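You operate a simulated robot arm through the tools that you are given. There is no shell and no other tool. Be economical: measure what you need, move in short steps, check, and stop when the job is done.

Carry out the task below with a simulated robot arm. There is one attempt and no reset: what you move stays moved.

Task
Stack the clear pot that says "ball" from the white table on top of the clear pot marked "foam". Then fetch the steel nut and set it on the plywood bench. Then take the white filter from the glass panel and leave it on the plywood bench. Keep to this order.

Only the result counts: the job must be done as asked and must still hold three seconds after the hand-in. Knocking over, shifting, dropping, spilling or breaking anything else fails it.

Robot
A 7-joint arm with a fingered hand on a trunk, on a base that drives. Base frame: it is fixed to the floor where the robot stands at the start and does not move with it; the origin is under the middle of the robot, x ahead of it, y to its left, z up; the surface under the hand at the start is at about z = 839. Lengths are in mm, angles in rad, forces in N, time in s.
Its first joint turns from -2.007 to 2.007 rad. Places, roughly: plywood bench [600, 600, 800]. Payload 5 kg.
The TCP is the grasp point between the finger pads, 32 mm short of the fingertips. In the tool frame z runs along the fingers and y along their closing line. The gripper opens to 160 mm. The gripper's body begins 89 mm behind the TCP. The gripper is a hand of 4 fingers: y runs from the thumb to the fingers, the wrist lies at [0, 0, -267] in the tool frame, and closing takes about 1.5 s.
Orientation is that of the tool frame in the base frame, as a unit quaternion [x, y, z, w]. With the fingers straight down and closing along the base's y, the tool's x points along the base's -x, its y along +y and its z along -z.

Tools
- The arm moves only by the tool send_rows. Its argument "commands" is a list of rows, each a list of 3 entries, a list of its own where there are three numbers: the turn, a rotation vector about the tool's x, y, z in units of 6 degrees (1.0 is 6 degrees), then the shift along the tool's x, y, z in units of 30 mm (1.0 is 30 mm), then the finger opening in mm, from 0 to 160. In form: [[[rx, ry, rz], [x, y, z], grip], ...]. A call has 1 to 8 rows; each row shifts and turns the commanded pose from where the row before left it, along the tool's axes as they then stand. A call with a number of a shift or a turn outside -1 to 1 is refused whole. Each row takes 0.2 s and may step no farther than 50 mm and 0.15 rad from the row before; otherwise, or with a gripper value out of range, the whole call is refused. A pose out of reach is approached as far as the arm can. The call stops where the force on the tool passes 40 N (or 10 N more than at its start, if that is more) or the arm is blocked; 0.2 s more then pass. Each finger travels about 45 mm/s and halts on what it meets, pressing with about 25 N; the grip force reading is that of the motor and also rises with nothing between the fingers. The clock runs only during rows and for 0.2 s after the last one: add rows that do not move to give the fingers time. The reply holds the time, the measured pose of the TCP, the force on the tool along the base axes, the opening and the grip force, in the units named above and with some noise, with the torque about the TCP (base axes, N m) and any sound that the robot's microphone picked up, and new pictures: "show" is both (left out), scene, wrist or none.
- Cameras (640 x 400 px; columns grow to the right, rows downward): "scene" is now at [21.2, 201.2, 1702.5]; the picture's right is [-0.03, -1.00, 0.00], its down [-0.75, 0.02, -0.66] and it looks along [0.66, -0.02, -0.75] (base axes); focal length 250 px, centre (320, 200). "wrist" rides on the gripper at [80, -4, -114] in the tool frame; the picture's right is [0.05, 1.00, 0.00], its down [-0.82, 0.04, -0.58] and it looks along [-0.58, 0.03, 0.82] (tool axes); focal length 265 px, centre (320, 200).
- slide_trunk(by): slides the trunk up (or, below 0, down) by that many mm; the arm and the scene camera ride with it, the base frame stays. It gives what a move gives, with no picture.
- base_move(legs): drives the robot by 1 to 6 legs, each [ahead, turn to the left] in mm and rad, along the robot's own axes; the way and the turn of a leg run together, so that a leg with both is an arc; at most 1500 mm and 3.142 rad a leg. The arm and the cameras ride along, it lands a little off, and it stops where it bumps. It gives what a move gives, and a new picture of the scene camera.
- grasp_type(shape): the hand has 4 fingers and takes this shape, open, in about a second: jaw (thumb against the fingers, like two jaws); tri (thumb and two fingers); tip (a fingertip pinch); poke (one finger out to press); point (the index stretched); flat (the hand flat); cup (the hand cupped); fist (a fist). The gripper value then closes the fingers along that shape, each until it touches; the sizes above hold for jaw. It gives what a move gives, with no picture.
- aim_head(pan, tilt): turns the head with the scene camera to pan (to the left, within 2.705 rad either way) and tilt (down, from -0.506 to 1.204), counted from straight ahead of the robot. It gives what a move gives, and a new picture of the scene camera.
- pixel_to_xyz(camera, pixels): for up to 12 pixels [column, row] of the newest picture of that camera ("zoom" is the newest enlarged one), the place [x, y, z] in the base frame of the surface seen there, good to about 2 mm. No time passes.
- inspect(camera, box): a new picture of the part [left, top, right, bottom] of that camera's present view, enlarged. No time passes.
- close_job(): hands the job in; it is judged then, once.

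Go step by step. Measure first, check grasps and placings, and put right what went wrong. The budget is 110 turns and 260 pictures, counting those below and the enlarged ones. Unless the task says otherwise, let go and move clear before handing in, and close with one line.

The tools are called after "Call:" as a command line: name --argument value ..., lists and objects as JSON in quotes. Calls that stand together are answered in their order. send_rows: Moves the arm, as the interface text tells. Its arguments: {"type":"object","properties":{"commands":{"type":"array"},"show":{"type":"string","enum":["both","scene","wrist","none"]}},"required":["commands"]} The other tools are called the same way: slide_trunk (by) slides the trunk up or down; grasp_type (shape) gives the hand a shape; base_move (legs) drives the base; aim_head (pan, tilt) turns the head that bears the scene camera; pixel_to_xyz (camera, pixels) gives the place of the surface under pixels of a picture; inspect (camera, box) takes an enlarged picture of a part of a camera's view; close_job () hands the job in.

At the start:

```text
t: 0.0
tool_pos: [711.0, -188.5, 1185.3]
ee_rot: [0.0, 1.0, 0.001, 0.0]
force: [0.3, -0.5, -0.1]
moment: [0.0, 0.0, 0.01]
gripper_width: 159.8
finger_force: 0.2
shape: jaw
trunk travel left (down, up): [-550.0, 440.0]
robot x, y, heading: [2.2, 0.3, -0.001]
head pan, tilt: [-0.026, 0.848]
```

scene: 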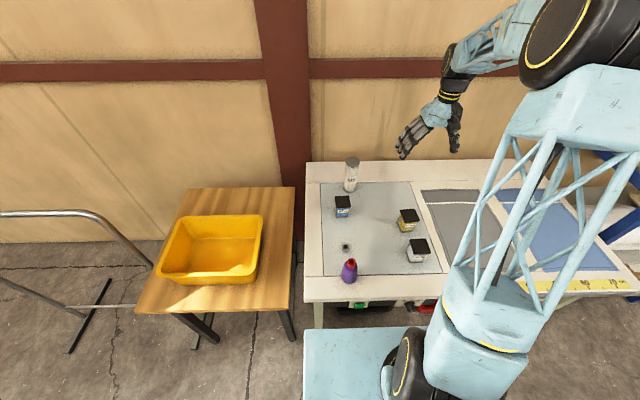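
wrist: 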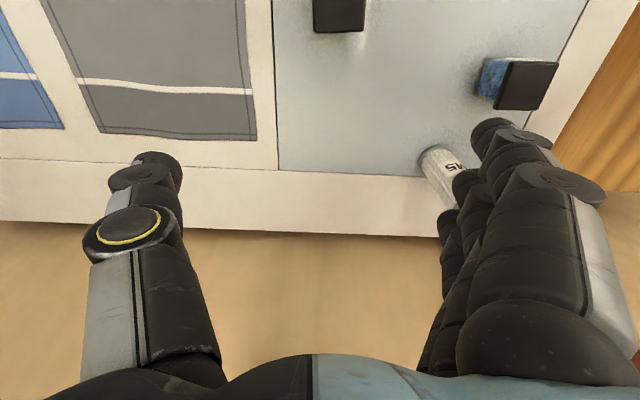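

The scene shows a glass panel with three pots, a nut, and a white filter cylinder, with the plywood bench carrying a yellow bin on the left. I'll enlarge the table area.

Call:
inspect --camera "scene" --box '[300, 140, 460, 300]'

Call:
inspect --camera "scene" --box '[130, 180, 310, 320]'

Call:
pixel_to_xyz --camera "scene" --pixels '[[343, 201], [407, 214], [419, 246], [346, 246], [351, 160], [349, 188], [350, 270], [380, 230], [280, 200], [190, 195], [160, 300], [275, 300]]'

```text
2.50 times, centred on (380, 220) of scene
```

zoom: 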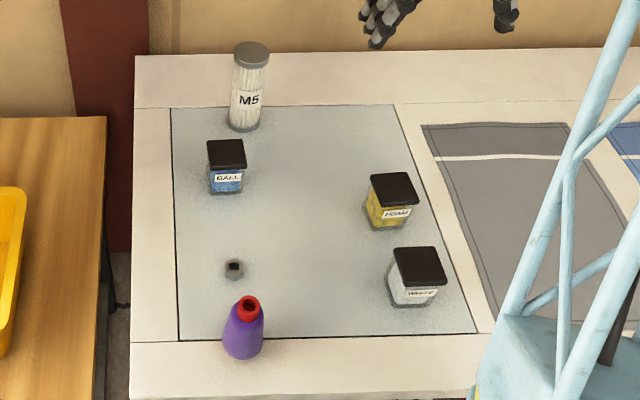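

```text
2.86 times, centred on (220, 250) of scene
```

zoom: 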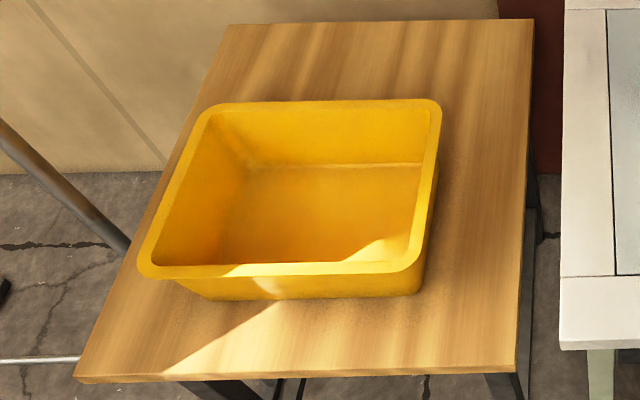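

```text
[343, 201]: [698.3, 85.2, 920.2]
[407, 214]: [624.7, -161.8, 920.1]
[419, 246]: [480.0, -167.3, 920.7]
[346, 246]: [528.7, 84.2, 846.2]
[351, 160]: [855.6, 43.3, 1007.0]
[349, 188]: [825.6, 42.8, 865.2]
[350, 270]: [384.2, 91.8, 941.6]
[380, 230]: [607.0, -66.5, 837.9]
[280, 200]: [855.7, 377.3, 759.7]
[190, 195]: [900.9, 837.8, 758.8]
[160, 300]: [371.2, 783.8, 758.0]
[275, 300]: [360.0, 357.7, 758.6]
```

The BALL pot is at about (698, 85), FOAM at (625, -162), the nut at (529, 84), the filter at (850, 43) and the bench top at z≈759. I'll zoom in to get exact edges.

Call:
inspect --camera "scene" --box '[325, 150, 375, 220]'

Call:
inspect --camera "scene" --box '[385, 200, 445, 270]'

Call:
inspect --camera "scene" --box '[325, 235, 375, 285]'

```text
5.71 times, centred on (350, 185) of scene
```

zoom: 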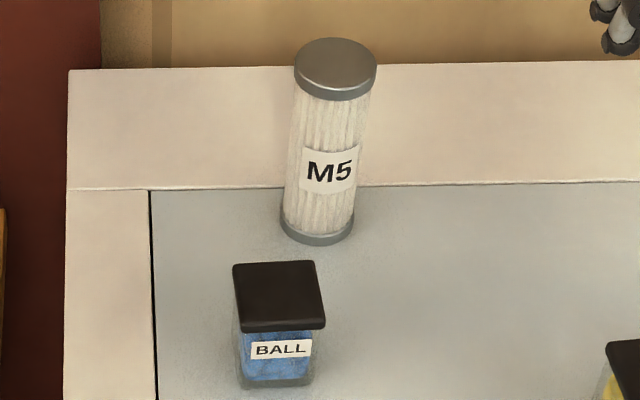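

```text
5.71 times, centred on (415, 235) of scene
```

zoom: 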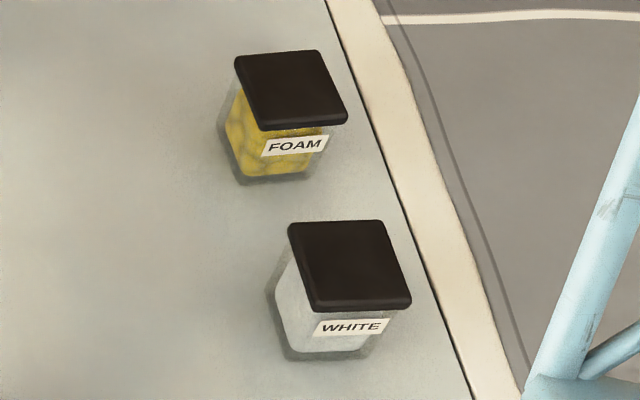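

```text
8.00 times, centred on (350, 260) of scene
```

zoom: 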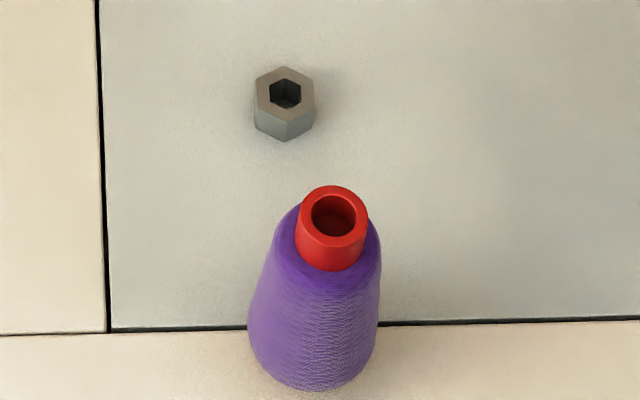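

The zooms show clear lid corners and the hex nut. I'll measure the nut through the zoom, and the lids and filter through scene pixels.

Call:
pixel_to_xyz --camera "zoom" --pixels '[[258, 90], [284, 69], [312, 90], [285, 112], [285, 138], [330, 190], [330, 387], [252, 330], [377, 330], [290, 95], [103, 200]]'

Call:
pixel_to_xyz --camera "scene" --pixels '[[335.4, 196.6], [348.4, 196.2], [350.2, 206], [336.7, 206.7], [400.8, 210.4], [414, 209.4], [419, 220.4], [405.2, 221.5], [353, 157.5], [352.5, 165], [351.5, 192], [342, 216.5]]'

Call:
inspect --camera "wrist" --box '[400, 40, 580, 220]'

```text
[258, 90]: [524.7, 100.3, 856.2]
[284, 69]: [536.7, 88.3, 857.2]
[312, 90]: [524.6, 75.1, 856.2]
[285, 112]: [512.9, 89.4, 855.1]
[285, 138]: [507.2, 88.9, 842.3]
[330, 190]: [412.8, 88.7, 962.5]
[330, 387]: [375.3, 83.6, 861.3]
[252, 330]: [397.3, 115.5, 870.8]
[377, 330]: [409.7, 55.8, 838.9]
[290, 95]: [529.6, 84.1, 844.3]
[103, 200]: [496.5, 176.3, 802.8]
```

```text
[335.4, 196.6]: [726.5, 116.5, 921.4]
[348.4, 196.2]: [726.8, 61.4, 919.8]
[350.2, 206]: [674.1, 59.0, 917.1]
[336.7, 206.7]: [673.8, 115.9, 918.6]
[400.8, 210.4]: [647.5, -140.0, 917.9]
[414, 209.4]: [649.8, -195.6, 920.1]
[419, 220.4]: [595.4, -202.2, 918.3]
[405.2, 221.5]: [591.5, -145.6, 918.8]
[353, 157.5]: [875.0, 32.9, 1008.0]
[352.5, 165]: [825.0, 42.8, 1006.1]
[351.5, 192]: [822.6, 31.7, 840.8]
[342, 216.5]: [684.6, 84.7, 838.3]
```

```text
2.22 times, centred on (490, 130) of wrist
```

zoom: 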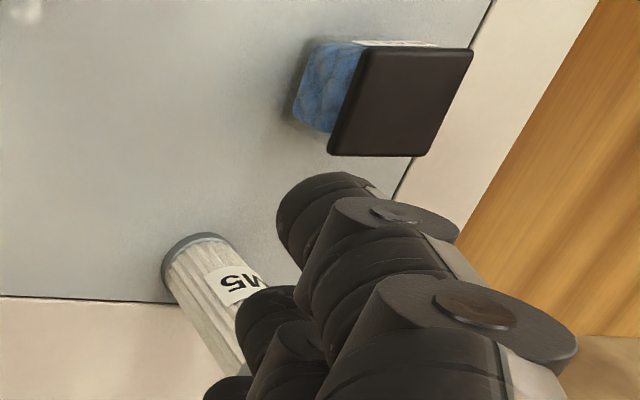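

BALL lid is a 58 mm square centred at about (700, 88), axis-aligned with its top at z 920. FOAM lid is centred at about (621, -171), and the nut at (525, 88). I'll move over the BALL pot with the hand closing along y.

Call:
send_rows --commands '[[[0, 0, 0], [0.37, 1, 0.4], 120], [[0, 0, 0], [0, 1, 0.4], 120], [[0, 0, 0], [0, 1, 0.4], 120], [[0, 0, 0], [0, 1, 0.4], 120], [[0, 0, 0], [0, 1, 0.4], 120], [[0, 0, 0], [0, 1, 0.4], 120], [[0, 0, 0], [0, 1, 0.4], 120], [[0, 0, 0], [0, 1, 0.4], 120]]' --show "none"

Call:
send_rows --commands '[[[0, 0, 0], [0, 1, 0.4], 120], [[0, 0, 0], [0, 0.22, 0.4], 120], [[0, 0, 0], [0, 0, 0], 120]]'

```text
t: 1.8
tool_pos: [699.8, 52.3, 1089.1]
ee_rot: [0.0, 1.0, 0.0, 0.0]
force: [0.7, 0.1, 0.4]
moment: [-0.02, 0.0, -0.03]
gripper_width: 120.3
finger_force: 0.0
shape: jaw
trunk travel left (down, up): [-550.0, 440.0]
robot x, y, heading: [-0.4, 2.4, 0.002]
head pan, tilt: [-0.026, 0.848]
```

```text
t: 2.6
tool_pos: [701.3, 87.1, 1065.4]
ee_rot: [0.001, 1.0, 0.0, 0.0]
force: [1.3, 0.8, 0.0]
moment: [0.0, -0.01, -0.01]
gripper_width: 120.5
finger_force: 0.0
shape: jaw
trunk travel left (down, up): [-550.0, 440.0]
robot x, y, heading: [-1.6, 0.6, -0.004]
head pan, tilt: [-0.026, 0.848]
```

scene: 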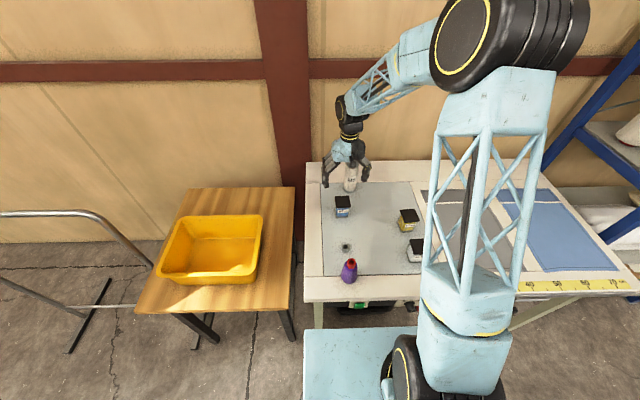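
wrist: 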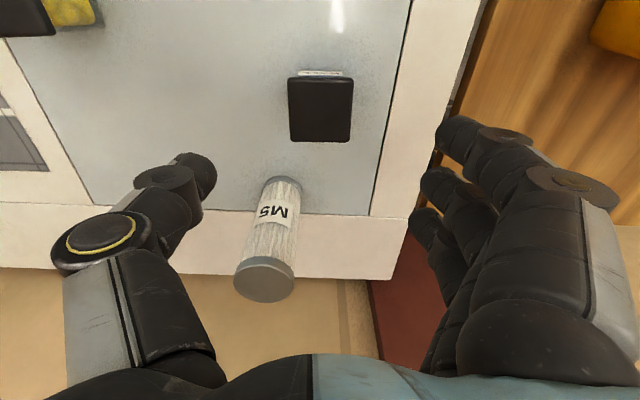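

The BALL pot (wrist px 320,110) sits between thumb and fingers in y, and the filter is further out in x. I'll descend to about z=950 first and then check.

Call:
send_rows --commands '[[[0, 0, 0], [0, 0.03, 1], 120], [[0, 0, 0], [0, 0, 1], 120], [[0, 0, 0], [0, 0, 1], 120], [[0, 0, 0], [0, 0, 0.6], 120], [[0, 0, 0], [0, 0, 0], 120]]'

Call:
inspect --camera "scene" --box '[315, 140, 385, 220]'

```text
t: 3.8
tool_pos: [702.1, 89.4, 956.5]
ee_rot: [0.0, 1.0, 0.0, 0.0]
force: [1.0, 0.0, -0.7]
moment: [-0.02, 0.01, -0.01]
gripper_width: 120.5
finger_force: 0.1
shape: jaw
trunk travel left (down, up): [-550.0, 440.0]
robot x, y, heading: [3.0, -0.4, -0.002]
head pan, tilt: [-0.026, 0.848]
```

scene: 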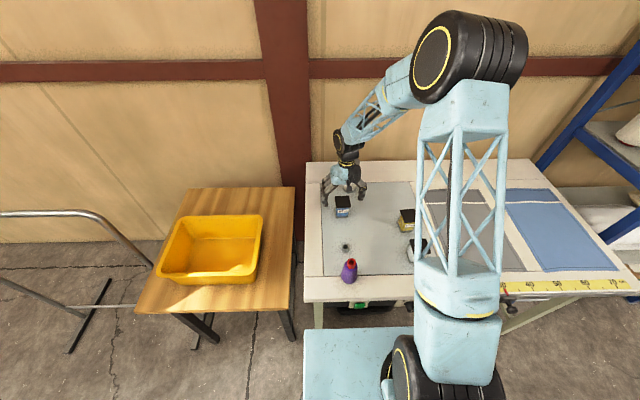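
wrist: 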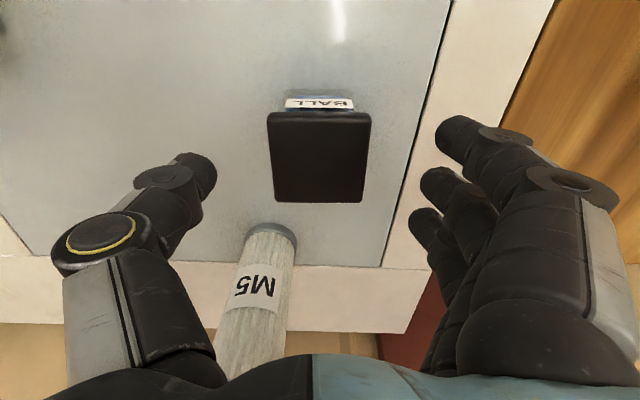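

```text
5.00 times, centred on (350, 180) of scene
```

zoom: 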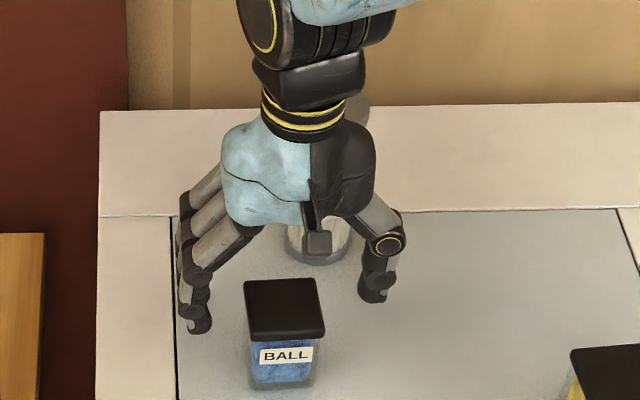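

The pot lies between thumb and fingers and the filter clears the hand by about 100 mm. I'll descend to z≈885 and close.

Call:
send_rows --commands '[[[0, 0, 0], [0.05, -0.03, 1], 120], [[0, 0, 0], [0, 0, 1], 120], [[0, 0, 0], [0, 0, 0.36], 120], [[0, 0, 0], [0, 0, 0], 120]]' --show "wrist"

Call:
inspect --camera "scene" --box '[315, 150, 385, 230]'

```text
t: 4.8
tool_pos: [699.7, 86.8, 885.0]
ee_rot: [0.0, 1.0, 0.0, 0.0]
force: [0.3, 0.1, 0.7]
moment: [-0.01, 0.0, -0.03]
gripper_width: 120.3
finger_force: 0.1
shape: jaw
trunk travel left (down, up): [-550.0, 440.0]
robot x, y, heading: [3.4, -2.4, 0.002]
head pan, tilt: [-0.026, 0.848]
```

wrist: 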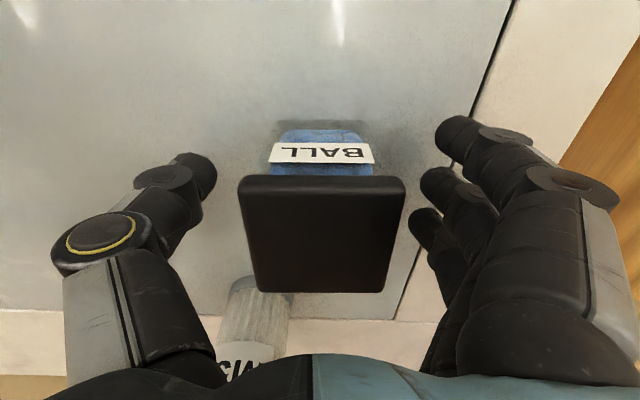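

```text
5.00 times, centred on (350, 190) of scene
```

zoom: 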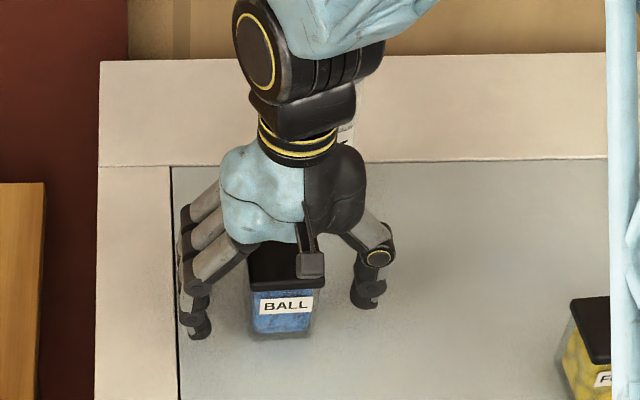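

The pot is centred between thumb and fingers at z 885. Now I'll close.

Call:
send_rows --commands '[[[0, 0, 0], [0, 0, 0], 40], [[0, 0, 0], [0, 0, 0], 40], [[0, 0, 0], [0, 0, 0], 40], [[0, 0, 0], [0, 0, 0], 40], [[0, 0, 0], [0, 0, 0], 40], [[0, 0, 0], [0, 0, 0], 40], [[0, 0, 0], [0, 0, 0], 40], [[0, 0, 0], [0, 0, 0], 40]]' --show "wrist"

Call:
inspect --camera "scene" --box '[315, 150, 385, 230]'

```text
t: 6.6
tool_pos: [700.4, 88.2, 884.9]
ee_rot: [-0.001, 1.0, -0.001, 0.0]
force: [-0.3, 0.9, -0.3]
moment: [0.01, -0.03, -0.03]
gripper_width: 52.1
finger_force: 24.7
shape: jaw
trunk travel left (down, up): [-550.0, 440.0]
robot x, y, heading: [-1.2, 0.2, 0.001]
head pan, tilt: [-0.026, 0.848]
```

wrist: 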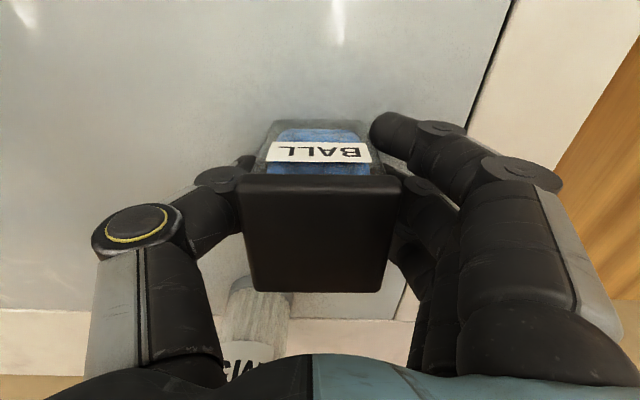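

```text
5.00 times, centred on (350, 190) of scene
```

zoom: 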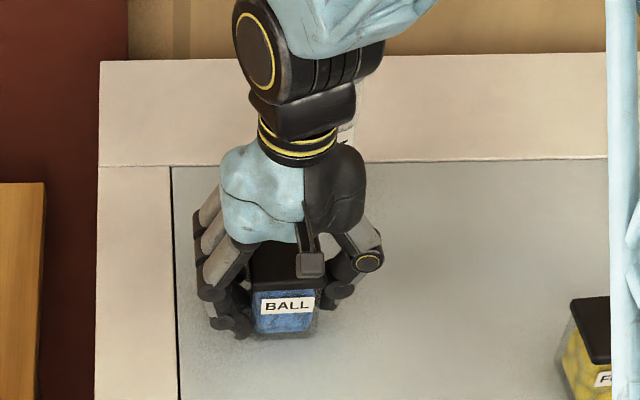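

The grip holds at 52 mm and 25 N. I'll lift gently and check.

Call:
send_rows --commands '[[[0, 0, 0], [0, 0, -0.4], 40], [[0, 0, 0], [0, 0, -0.6], 40], [[0, 0, 0], [0, 0, -1], 40], [[0, 0, 0], [0, 0, -1], 40], [[0, 0, 0], [0, 0, -1], 40], [[0, 0, 0], [0, 0, -1], 40], [[0, 0, 0], [0, 0, 0], 40]]' --show "both"

```text
t: 8.2
tool_pos: [698.8, 87.1, 1036.0]
ee_rot: [0.001, 1.0, 0.001, 0.0]
force: [-0.8, 0.2, -0.2]
moment: [0.02, -0.03, 0.01]
gripper_width: 52.2
finger_force: 24.7
shape: jaw
trunk travel left (down, up): [-550.0, 440.0]
robot x, y, heading: [-4.2, -1.7, 0.002]
head pan, tilt: [-0.026, 0.848]
```

scene: 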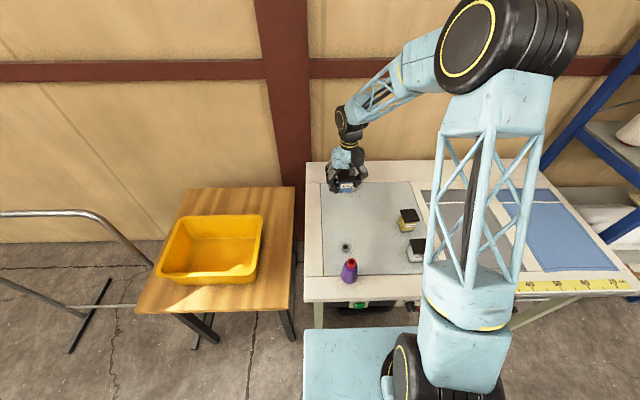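
wrist: 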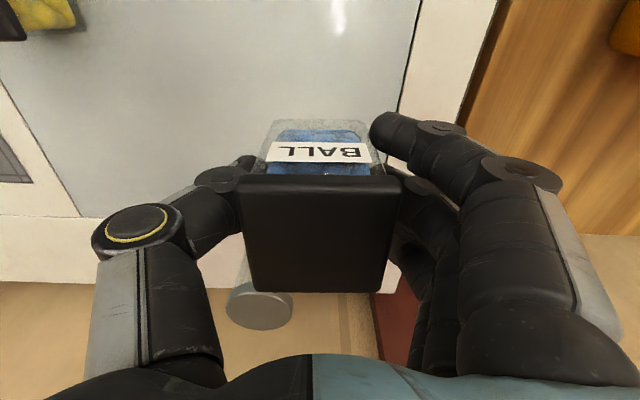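

The pot is lifted securely with its bottom at about z 989. Next I'll carry it above FOAM at (621, -171) and turn about 5° to align.

Call:
send_rows --commands '[[[0, 0, 0], [0.2, -0.7, -0.3], 40], [[0, 0, 0], [0.35, -1, 0], 40], [[0, 0, 0], [0.35, -1, 0], 40], [[0, 0, 0], [0.35, -1, 0], 40], [[0, 0, 0], [0.35, -1, 0], 40], [[0, 0, 0], [0.35, -1, 0], 40], [[0, 0, 0], [0.35, -1, 0], 40], [[0, 0, 0], [0.33, -1, 0], 40]]' --show "none"

Call:
send_rows --commands '[[[0, 0, 0], [0, -0.6, 0], 40], [[0, 0, 0], [0, -0.33, 0], 40], [[0, 0, -0.8], [0, 0, 0], 40], [[0, 0, 0], [0, 0, 0], 40], [[0, 0, 0], [0, 0, 0], 40]]'

Call:
inspect --camera "scene" --box '[370, 160, 460, 260]'

```text
t: 10.0
tool_pos: [621.4, -145.1, 1045.2]
ee_rot: [0.0, 1.0, 0.0, 0.0]
force: [0.1, 0.2, 0.6]
moment: [-0.01, -0.01, -0.02]
gripper_width: 52.0
finger_force: 24.9
shape: jaw
trunk travel left (down, up): [-550.0, 440.0]
robot x, y, heading: [1.7, -1.4, 0.003]
head pan, tilt: [-0.026, 0.848]
```

```text
t: 11.2
tool_pos: [619.7, -172.1, 1044.0]
ee_rot: [-0.042, 0.999, 0.0, -0.001]
force: [-0.2, -0.6, -0.6]
moment: [-0.04, -0.01, -0.01]
gripper_width: 52.0
finger_force: 24.8
shape: jaw
trunk travel left (down, up): [-550.0, 440.0]
robot x, y, heading: [-1.0, -0.1, -0.005]
head pan, tilt: [-0.026, 0.848]
```

scene: 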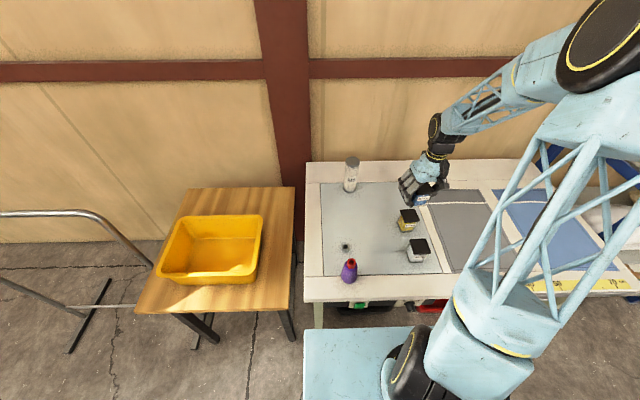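
wrist: 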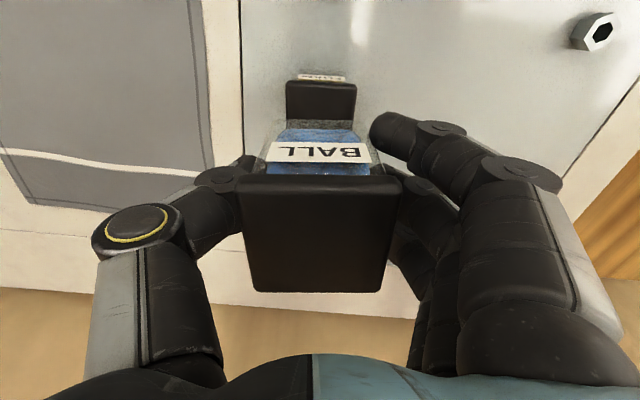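

```text
4.00 times, centred on (415, 210) of scene
```

zoom: 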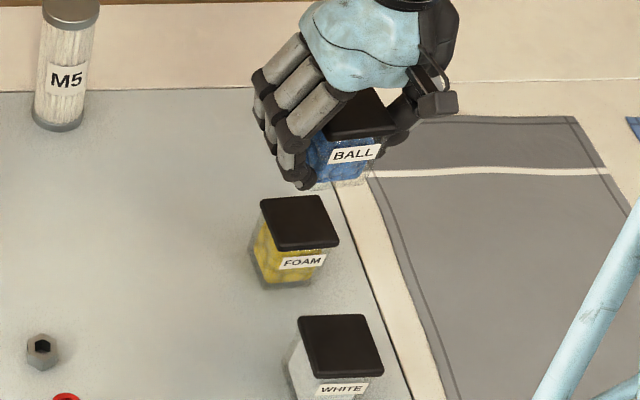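

The held pot is above FOAM with matching yaw. I'll descend to just above the lid and check alignment.

Call:
send_rows --commands '[[[0, 0, 0], [0, 0.02, 0.8], 40], [[0, 0, 0], [0, 0, 0.8], 40], [[0, 0, 0], [0, 0, 0.6], 40], [[0, 0, 0], [0, 0, 0], 40]]' --show "wrist"

Call:
inspect --camera "scene" --box '[380, 180, 440, 240]'

```text
t: 12.2
tool_pos: [620.4, -170.5, 977.9]
ee_rot: [-0.041, 0.999, 0.0, 0.001]
force: [-0.6, 0.6, -0.2]
moment: [0.02, -0.01, -0.02]
gripper_width: 51.9
finger_force: 24.8
shape: jaw
trunk travel left (down, up): [-550.0, 440.0]
robot x, y, heading: [-2.2, 1.2, 0.002]
head pan, tilt: [-0.026, 0.848]
```

wrist: 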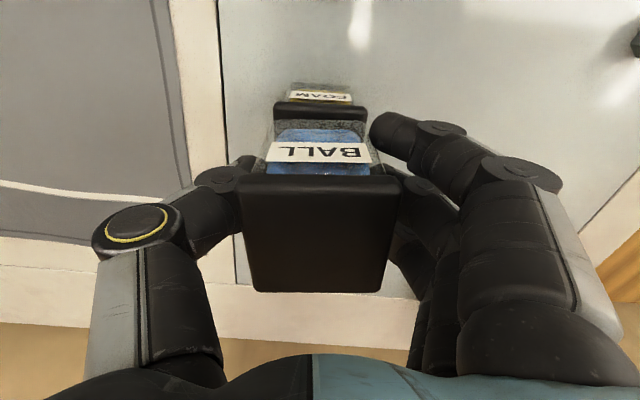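

```text
6.67 times, centred on (410, 210) of scene
```

zoom: 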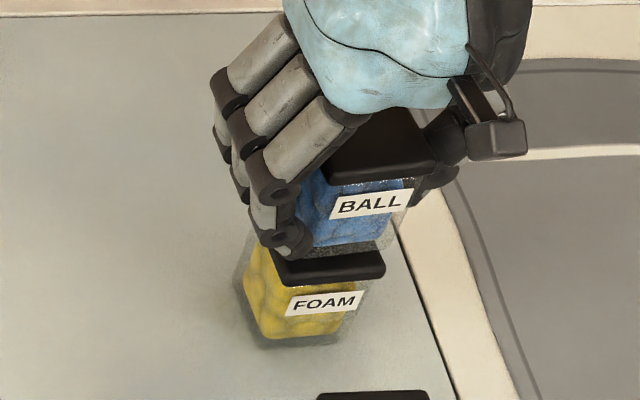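

The pots look well aligned in both views with about 11 mm to go. I'll lower in fine steps while watching the force.

Call:
send_rows --commands '[[[0, 0, 0], [0, 0, 0.15], 40], [[0, 0, 0], [0, 0, 0.1], 40], [[0, 0, 0], [0, 0, 0.07], 40], [[0, 0, 0], [0, 0, 0], 40]]' --show "none"

Call:
inspect --camera "scene" --box '[380, 180, 440, 240]'

```text
t: 13.2
tool_pos: [620.8, -170.7, 970.2]
ee_rot: [-0.043, 0.999, 0.001, 0.0]
force: [-0.4, 0.9, 0.0]
moment: [0.04, 0.01, 0.0]
gripper_width: 51.8
finger_force: 25.2
shape: jaw
trunk travel left (down, up): [-550.0, 440.0]
robot x, y, heading: [-1.6, -1.4, 0.003]
head pan, tilt: [-0.026, 0.848]
```

```text
6.67 times, centred on (410, 210) of scene
```

zoom: 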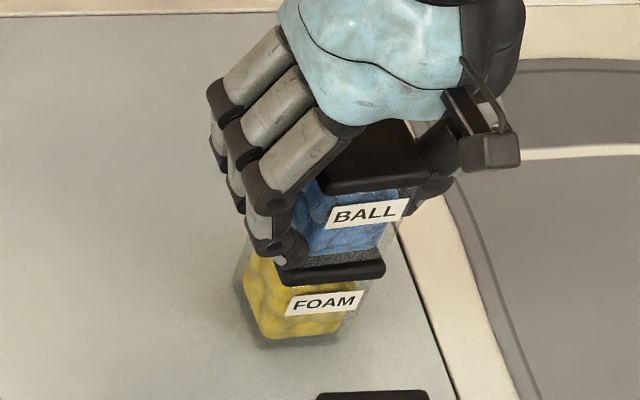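

There is no contact yet, so I'll continue down in about 1.5 mm steps.

Call:
send_rows --commands '[[[0, 0, 0], [0, 0, 0.05], 40], [[0, 0, 0], [0, 0, 0.05], 40], [[0, 0, 0], [0, 0, 0], 40]]' --show "none"

Call:
send_rows --commands '[[[0, 0, 0], [0, 0, 0.04], 40], [[0, 0, 0], [0, 0, 0], 40]]' --show "none"

```text
t: 14.0
tool_pos: [620.1, -170.8, 967.3]
ee_rot: [-0.042, 0.999, 0.0, 0.001]
force: [0.1, -0.6, 10.5]
moment: [0.05, 0.04, 0.04]
gripper_width: 52.2
finger_force: 24.4
shape: jaw
trunk travel left (down, up): [-550.0, 440.0]
robot x, y, heading: [1.1, -2.4, 0.003]
head pan, tilt: [-0.026, 0.848]
```

```text
t: 14.6
tool_pos: [620.1, -170.7, 966.5]
ee_rot: [-0.042, 0.999, -0.002, 0.001]
force: [2.5, 0.5, 21.5]
moment: [0.1, 0.0, 0.0]
gripper_width: 52.1
finger_force: 24.9
shape: jaw
trunk travel left (down, up): [-550.0, 440.0]
robot x, y, heading: [1.5, -0.0, 0.0]
head pan, tilt: [-0.026, 0.848]
```

Contact at 21 N up, so the pot is seated. I'll ease up 1.2 mm to shed force and then open slowly.

Call:
send_rows --commands '[[[0, 0, 0], [0, 0, -0.04], 40], [[0, 0, 0], [0, 0, 0], 54], [[0, 0, 0], [0, 0, 0], 60], [[0, 0, 0], [0, 0, 0], 75], [[0, 0, 0], [0, 0, 0], 95], [[0, 0, 0], [0, 0, 0], 110], [[0, 0, 0], [0, 0, 0], 110]]' --show "wrist"

Call:
inspect --camera "scene" --box '[380, 180, 440, 240]'

```text
t: 16.2
tool_pos: [620.9, -170.9, 967.4]
ee_rot: [-0.042, 0.999, 0.0, 0.0]
force: [-0.2, -0.3, 0.9]
moment: [0.03, 0.01, -0.01]
gripper_width: 109.6
finger_force: 0.1
shape: jaw
trunk travel left (down, up): [-550.0, 440.0]
robot x, y, heading: [-1.4, 0.6, -0.002]
head pan, tilt: [-0.026, 0.848]
```

wrist: 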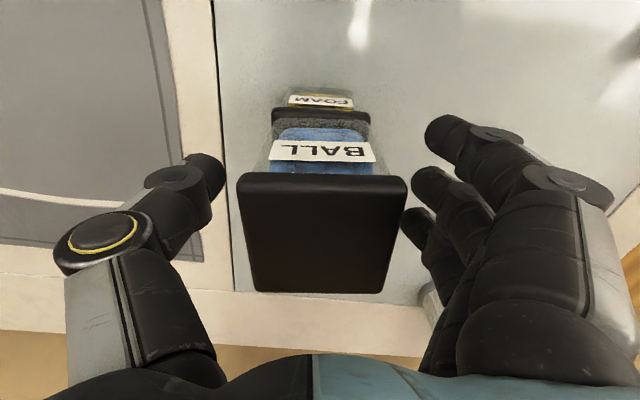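

```text
6.67 times, centred on (410, 210) of scene
```

zoom: 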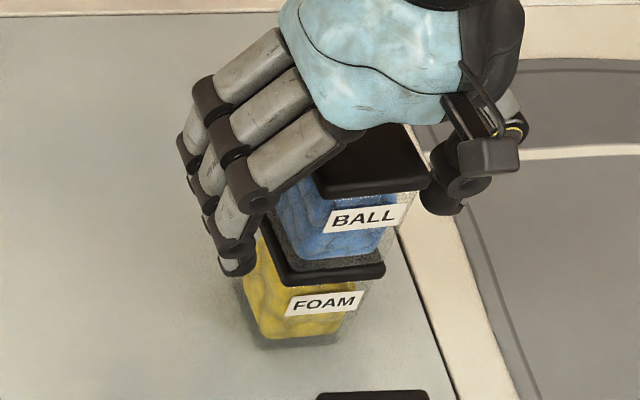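

The stack is standing and released. I'll raise straight up until well clear and undo the yaw.

Call:
send_rows --commands '[[[0, 0, 0], [0, 0, -1], 110], [[0, 0, 0], [0, 0, -1], 110], [[0, 0, 0], [0, 0, -1], 110], [[0, 0, 0], [0, 0, -1], 110], [[0, 0, 0], [0, 0, -1], 110], [[0, 0, 0], [0, 0, -1], 110], [[0, 0, 0.8], [0, 0, 0], 110], [[0, 0, 0], [0, 0, 0], 110]]' --show "both"

Call:
inspect --camera "scene" --box '[380, 180, 440, 240]'

```text
t: 18.0
tool_pos: [619.6, -173.1, 1147.5]
ee_rot: [0.0, 1.0, 0.0, -0.001]
force: [0.8, 0.3, 0.1]
moment: [-0.01, 0.0, 0.0]
gripper_width: 109.7
finger_force: 0.0
shape: jaw
trunk travel left (down, up): [-550.0, 440.0]
robot x, y, heading: [-1.3, 1.4, 0.004]
head pan, tilt: [-0.026, 0.848]
```

scene: 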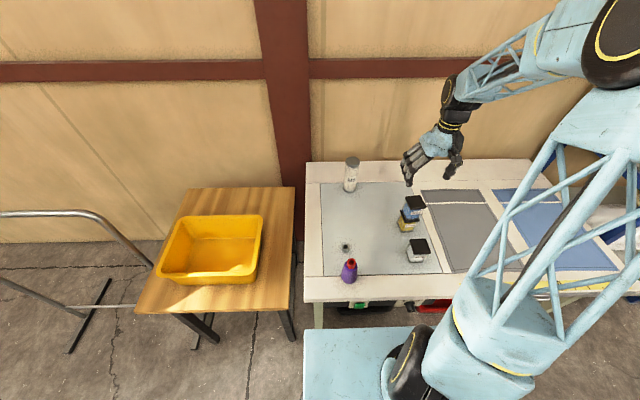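
wrist: 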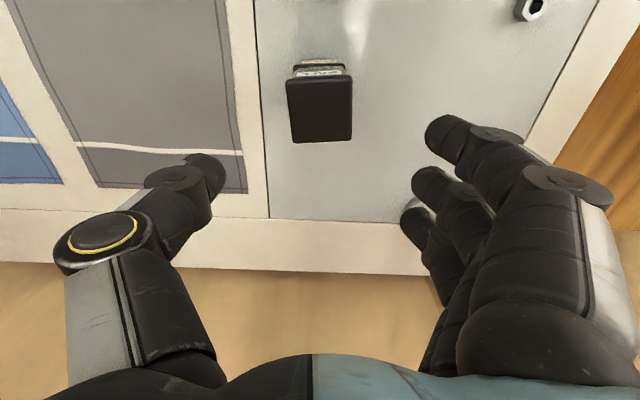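

```text
6.67 times, centred on (410, 210) of scene
```

zoom: 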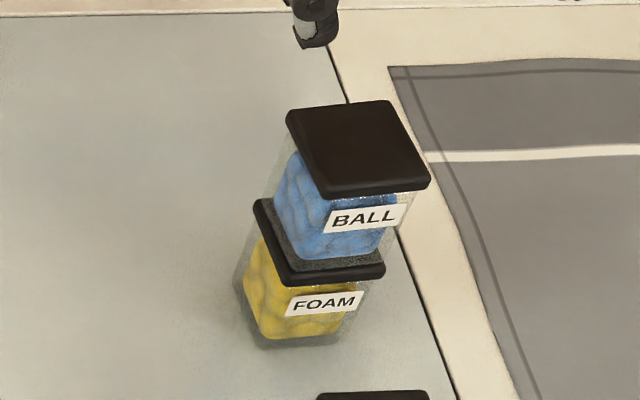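

The stack stands well aligned. Next is the nut, so I'll switch to the tip pinch and look at its geometry while high up.

Call:
grasp_type --shape "tip"

Call:
send_rows --commands '[[[0, 0, 0], [0.3, 1, 0], 60], [[0, 0, 0], [0.4, 1, 0], 60], [[0, 0, 0], [0.4, 1, 0], 60], [[0, 0, 0], [0.4, 1, 0], 60], [[0, 0, 0], [0.4, 1, 0], 60], [[0, 0, 0], [0.4, 1, 0], 60], [[0, 0, 0], [0.4, 1, 0], 60], [[0, 0, 0], [0.4, 1, 0], 60]]'

Call:
inspect --camera "scene" --box '[310, 130, 430, 250]'

```text
t: 18.9
tool_pos: [618.5, -170.9, 1147.4]
ee_rot: [0.0, 1.0, 0.0, -0.001]
force: [0.3, 0.4, 0.1]
moment: [0.01, -0.01, 0.0]
gripper_width: 159.7
finger_force: 0.1
shape: tip
trunk travel left (down, up): [-550.0, 440.0]
robot x, y, heading: [-2.4, 0.1, -0.002]
head pan, tilt: [-0.026, 0.848]
```

```text
t: 20.7
tool_pos: [527.9, 69.4, 1146.8]
ee_rot: [0.001, 1.0, 0.0, 0.0]
force: [-0.1, 0.2, 0.6]
moment: [-0.01, 0.02, 0.04]
gripper_width: 60.5
finger_force: 0.0
shape: tip
trunk travel left (down, up): [-550.0, 440.0]
robot x, y, heading: [-2.7, 2.8, -0.002]
head pan, tilt: [-0.026, 0.848]
```

scene: 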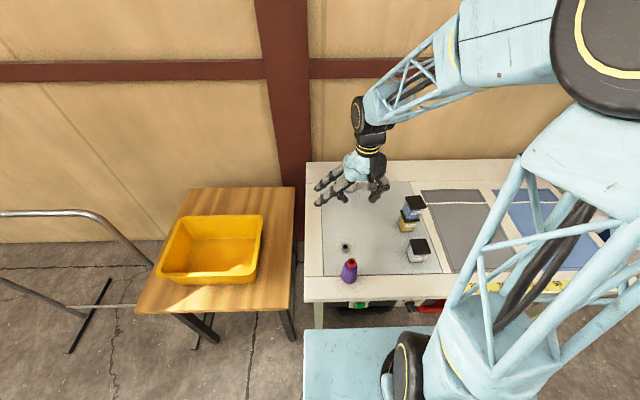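
wrist: 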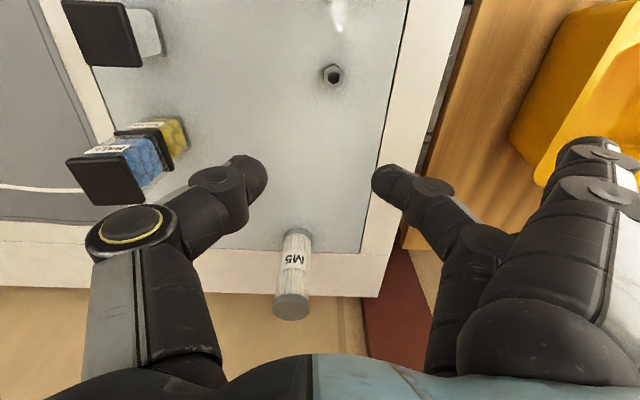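

```text
3.33 times, centred on (370, 190) of scene
```

zoom: 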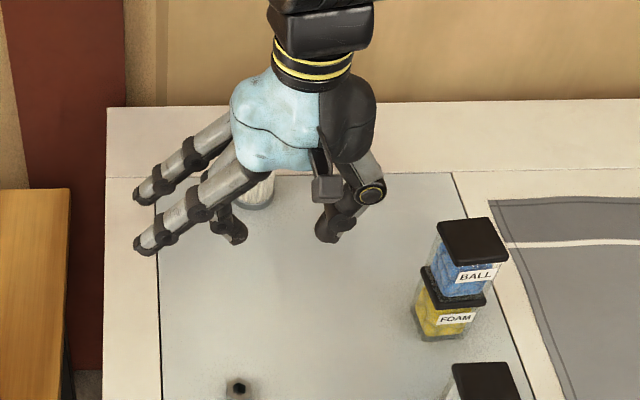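

In tip shape the thumb and one finger oppose each other, with the other two raised. I'll measure the fingertip places and the nut through the wrist camera.

Call:
pixel_to_xyz --camera "wrist" --pixels '[[250, 165], [255, 180], [240, 190], [385, 175], [385, 190], [400, 175], [320, 75], [333, 65], [345, 75], [333, 87], [575, 150], [575, 190]]'

Call:
inspect --camera "wrist" --box '[290, 40, 380, 100]'

Call:
pixel_to_xyz --camera "scene" --pixels '[[339, 199], [368, 199], [335, 202], [317, 185], [317, 203], [210, 217], [262, 217], [255, 280], [165, 275], [250, 240], [280, 240]]'

```text
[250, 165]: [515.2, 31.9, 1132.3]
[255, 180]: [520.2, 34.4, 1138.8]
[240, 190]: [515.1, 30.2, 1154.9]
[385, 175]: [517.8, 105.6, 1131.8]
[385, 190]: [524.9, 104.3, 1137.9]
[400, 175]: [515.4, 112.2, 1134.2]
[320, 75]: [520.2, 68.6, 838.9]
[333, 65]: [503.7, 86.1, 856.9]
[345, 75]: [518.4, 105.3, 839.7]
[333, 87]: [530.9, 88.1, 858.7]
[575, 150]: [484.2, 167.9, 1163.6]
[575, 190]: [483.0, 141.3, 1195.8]
```

```text
6.67 times, centred on (335, 70) of wrist
```

zoom: 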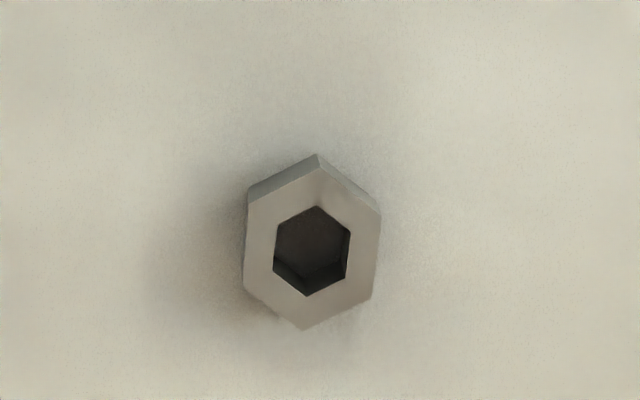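

```text
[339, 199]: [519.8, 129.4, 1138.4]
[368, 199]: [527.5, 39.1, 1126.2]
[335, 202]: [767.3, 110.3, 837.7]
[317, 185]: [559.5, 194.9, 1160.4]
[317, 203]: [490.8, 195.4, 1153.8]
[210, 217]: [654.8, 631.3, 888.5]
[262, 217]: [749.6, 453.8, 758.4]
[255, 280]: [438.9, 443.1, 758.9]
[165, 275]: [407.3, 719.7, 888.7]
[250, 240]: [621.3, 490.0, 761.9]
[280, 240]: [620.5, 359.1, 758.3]
```

The fingertips straddle x≈525 in the TCP plane, with the nut near (525, 88). I'll shift over it and come down to a hover.

Call:
pixel_to_xyz --camera "zoom" --pixels '[[306, 318], [320, 185], [255, 240], [370, 260], [260, 290], [360, 290], [265, 205], [370, 220]]'

Call:
send_rows --commands '[[[0, 0, 0], [0.1, 0.6, 0.6], 60], [[0, 0, 0], [0, 0, 1], 60], [[0, 0, 0], [0, 0, 1], 60], [[0, 0, 0], [0, 0, 1], 60], [[0, 0, 0], [0, 0, 1], 60], [[0, 0, 0], [0, 0, 1], 60], [[0, 0, 0], [0, 0, 1], 60], [[0, 0, 0], [0, 0, 0], 60]]'

Call:
inspect --camera "scene" --box '[300, 190, 400, 290]'

```text
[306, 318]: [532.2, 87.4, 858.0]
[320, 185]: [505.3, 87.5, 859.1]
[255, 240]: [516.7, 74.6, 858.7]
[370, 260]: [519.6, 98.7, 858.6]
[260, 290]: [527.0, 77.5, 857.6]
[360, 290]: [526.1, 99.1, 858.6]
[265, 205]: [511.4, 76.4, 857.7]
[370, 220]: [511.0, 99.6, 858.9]
```

```text
t: 22.5
tool_pos: [524.0, 87.6, 947.4]
ee_rot: [0.0, 1.0, 0.0, 0.0]
force: [-0.5, 1.0, -0.1]
moment: [-0.03, 0.03, -0.01]
gripper_width: 60.5
finger_force: 0.1
shape: tip
trunk travel left (down, up): [-550.0, 440.0]
robot x, y, heading: [0.0, 1.2, 0.001]
head pan, tilt: [-0.026, 0.848]
```

scene: 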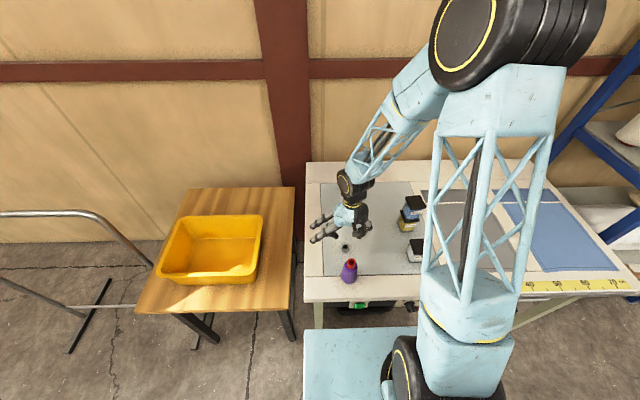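
wrist: 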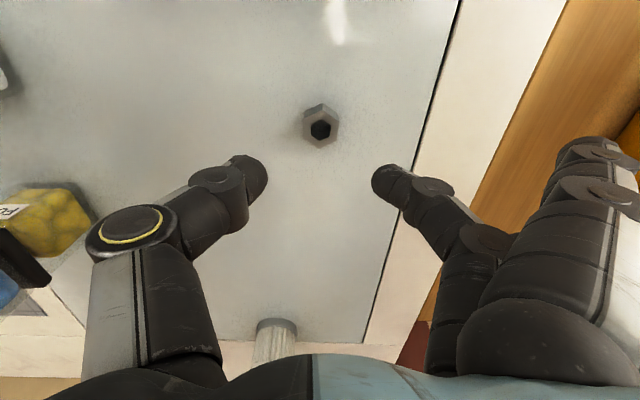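

```text
4.00 times, centred on (350, 240) of scene
```

zoom: 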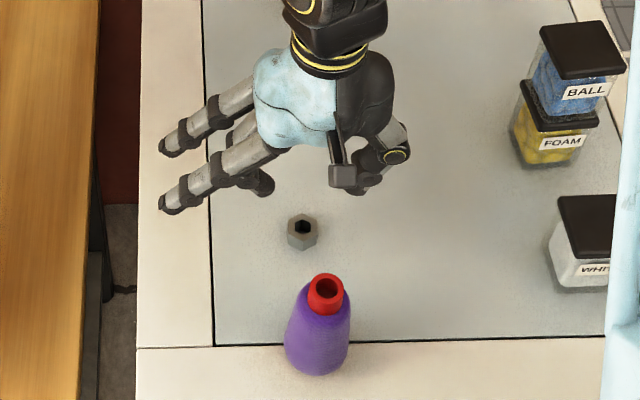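

The nut (wrist px 320,122) is centred in y between the fingertips. I'll lower to z≈895 and compare tip and nut positions.

Call:
send_rows --commands '[[[0, 0, 0], [0, 0, 0.9], 60], [[0, 0, 0], [0, 0, 0.85], 60], [[0, 0, 0], [0, 0, 0], 60]]' --show "wrist"

Call:
inspect --camera "wrist" --box '[220, 90, 420, 215]'

Call:
inspect --camera "scene" --box '[310, 200, 390, 290]'

```text
t: 23.3
tool_pos: [525.1, 87.4, 896.2]
ee_rot: [-0.001, 1.0, 0.0, 0.0]
force: [0.3, -1.4, 0.6]
moment: [0.02, 0.03, -0.01]
gripper_width: 60.6
finger_force: 0.0
shape: tip
trunk travel left (down, up): [-550.0, 440.0]
robot x, y, heading: [-0.8, -5.3, -0.0]
head pan, tilt: [-0.026, 0.848]
```

wrist: 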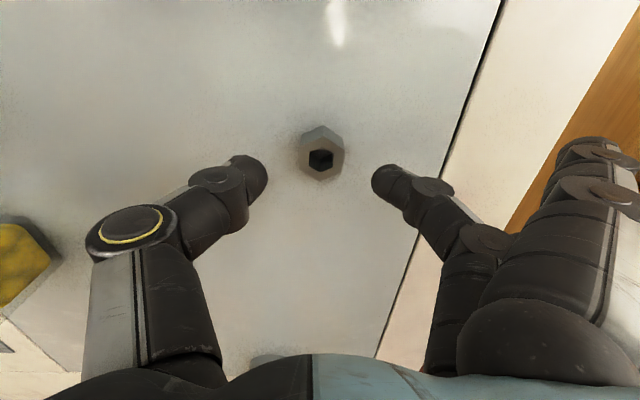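

```text
3.20 times, centred on (320, 152) of wrist
```

zoom: 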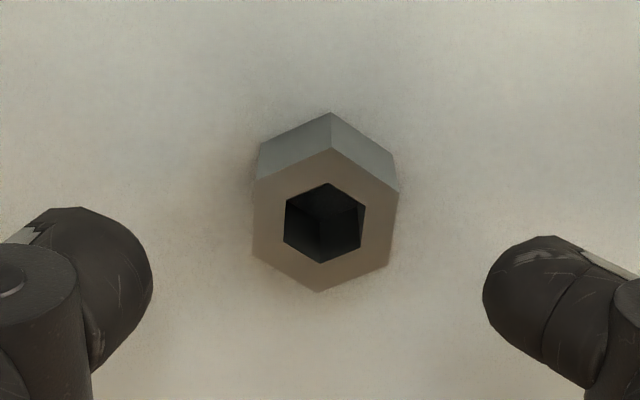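

```text
4.44 times, centred on (350, 245) of scene
```

zoom: 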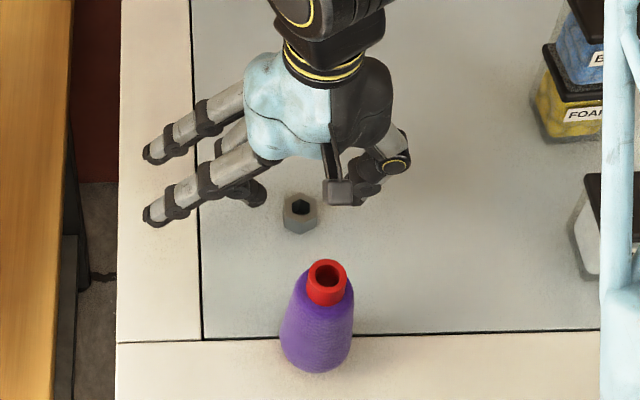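

Call:
pixel_to_xyz --camera "wrist" --pixels '[[303, 159], [341, 162], [322, 138], [320, 178], [260, 165], [255, 185], [250, 195], [377, 175], [380, 190], [390, 170], [320, 190]]'

```text
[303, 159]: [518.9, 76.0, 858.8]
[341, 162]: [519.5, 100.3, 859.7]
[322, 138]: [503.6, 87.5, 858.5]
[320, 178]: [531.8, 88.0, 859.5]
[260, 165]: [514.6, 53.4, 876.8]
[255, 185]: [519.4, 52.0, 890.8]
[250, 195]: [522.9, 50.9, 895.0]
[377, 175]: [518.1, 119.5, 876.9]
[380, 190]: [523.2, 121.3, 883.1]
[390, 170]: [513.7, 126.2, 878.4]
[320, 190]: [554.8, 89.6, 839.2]
```

Relative to the fingertips, the nut is centred at about (518, 88), so I'll shift 6 mm toward the robot. Then I'll lower so the tips sit just above the glass.

Call:
send_rows --commands '[[[0, 0, 0], [0.2, 0, 0], 60], [[0, 0, 0], [0, 0.03, 0.4], 60], [[0, 0, 0], [0, 0, 0.26], 60], [[0, 0, 0], [0, 0, 0], 60]]' --show "wrist"

Call:
inspect --camera "scene" --box '[315, 220, 375, 280]'

```text
t: 24.3
tool_pos: [519.9, 89.8, 875.5]
ee_rot: [0.0, 1.0, 0.0, 0.0]
force: [0.9, 0.2, -1.0]
moment: [-0.04, 0.01, 0.01]
gripper_width: 60.5
finger_force: 0.0
shape: tip
trunk travel left (down, up): [-550.0, 440.0]
robot x, y, heading: [2.4, 0.6, -0.0]
head pan, tilt: [-0.026, 0.848]
```

wrist: 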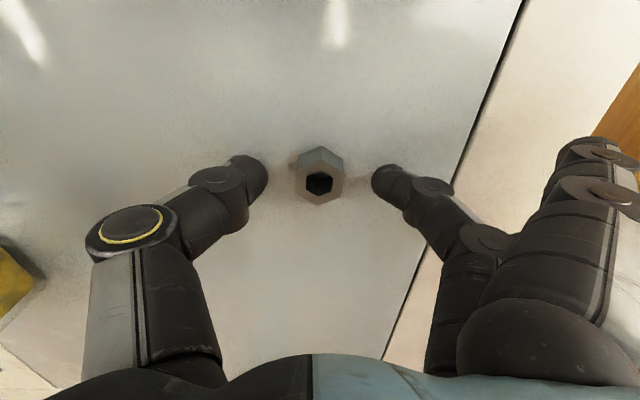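

```text
6.67 times, centred on (345, 250) of scene
```

zoom: 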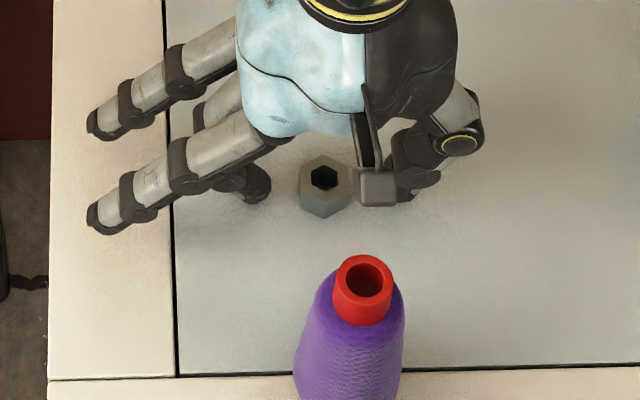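

The nut is between the tips and the camera bracket clears the bottle. Now I'll close.

Call:
send_rows --commands '[[[0, 0, 0], [0, 0, 0], 10], [[0, 0, 0], [0, 0, 0], 10], [[0, 0, 0], [0, 0, 0], 10], [[0, 0, 0], [0, 0, 0], 10], [[0, 0, 0], [0, 0, 0], 10], [[0, 0, 0], [0, 0, 0], 10]]' --show "none"

Call:
inspect --camera "wrist" --box '[220, 110, 420, 235]'

Call:
inspect --camera "scene" --box '[315, 220, 375, 280]'

```text
t: 25.7
tool_pos: [518.9, 88.0, 877.2]
ee_rot: [0.0, 1.0, 0.0, 0.0]
force: [0.4, 0.4, -0.2]
moment: [0.01, 0.01, 0.03]
gripper_width: 22.1
finger_force: 24.9
shape: tip
trunk travel left (down, up): [-550.0, 440.0]
robot x, y, heading: [-2.1, 0.5, -0.001]
head pan, tilt: [-0.026, 0.848]
```

```text
3.20 times, centred on (320, 172) of wrist
```

zoom: 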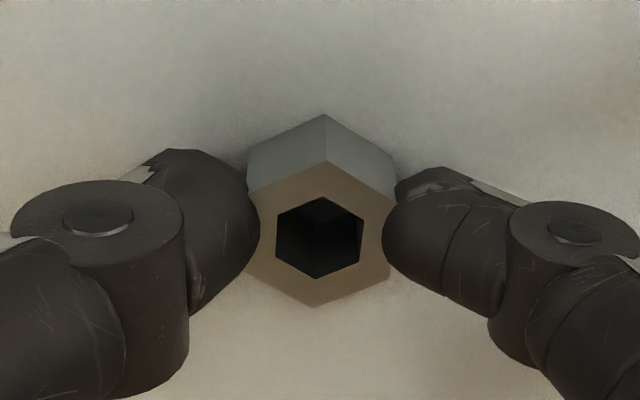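

```text
6.67 times, centred on (345, 250) of scene
```

zoom: 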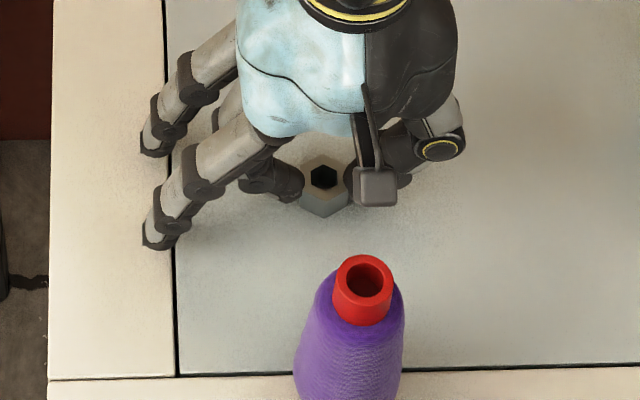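

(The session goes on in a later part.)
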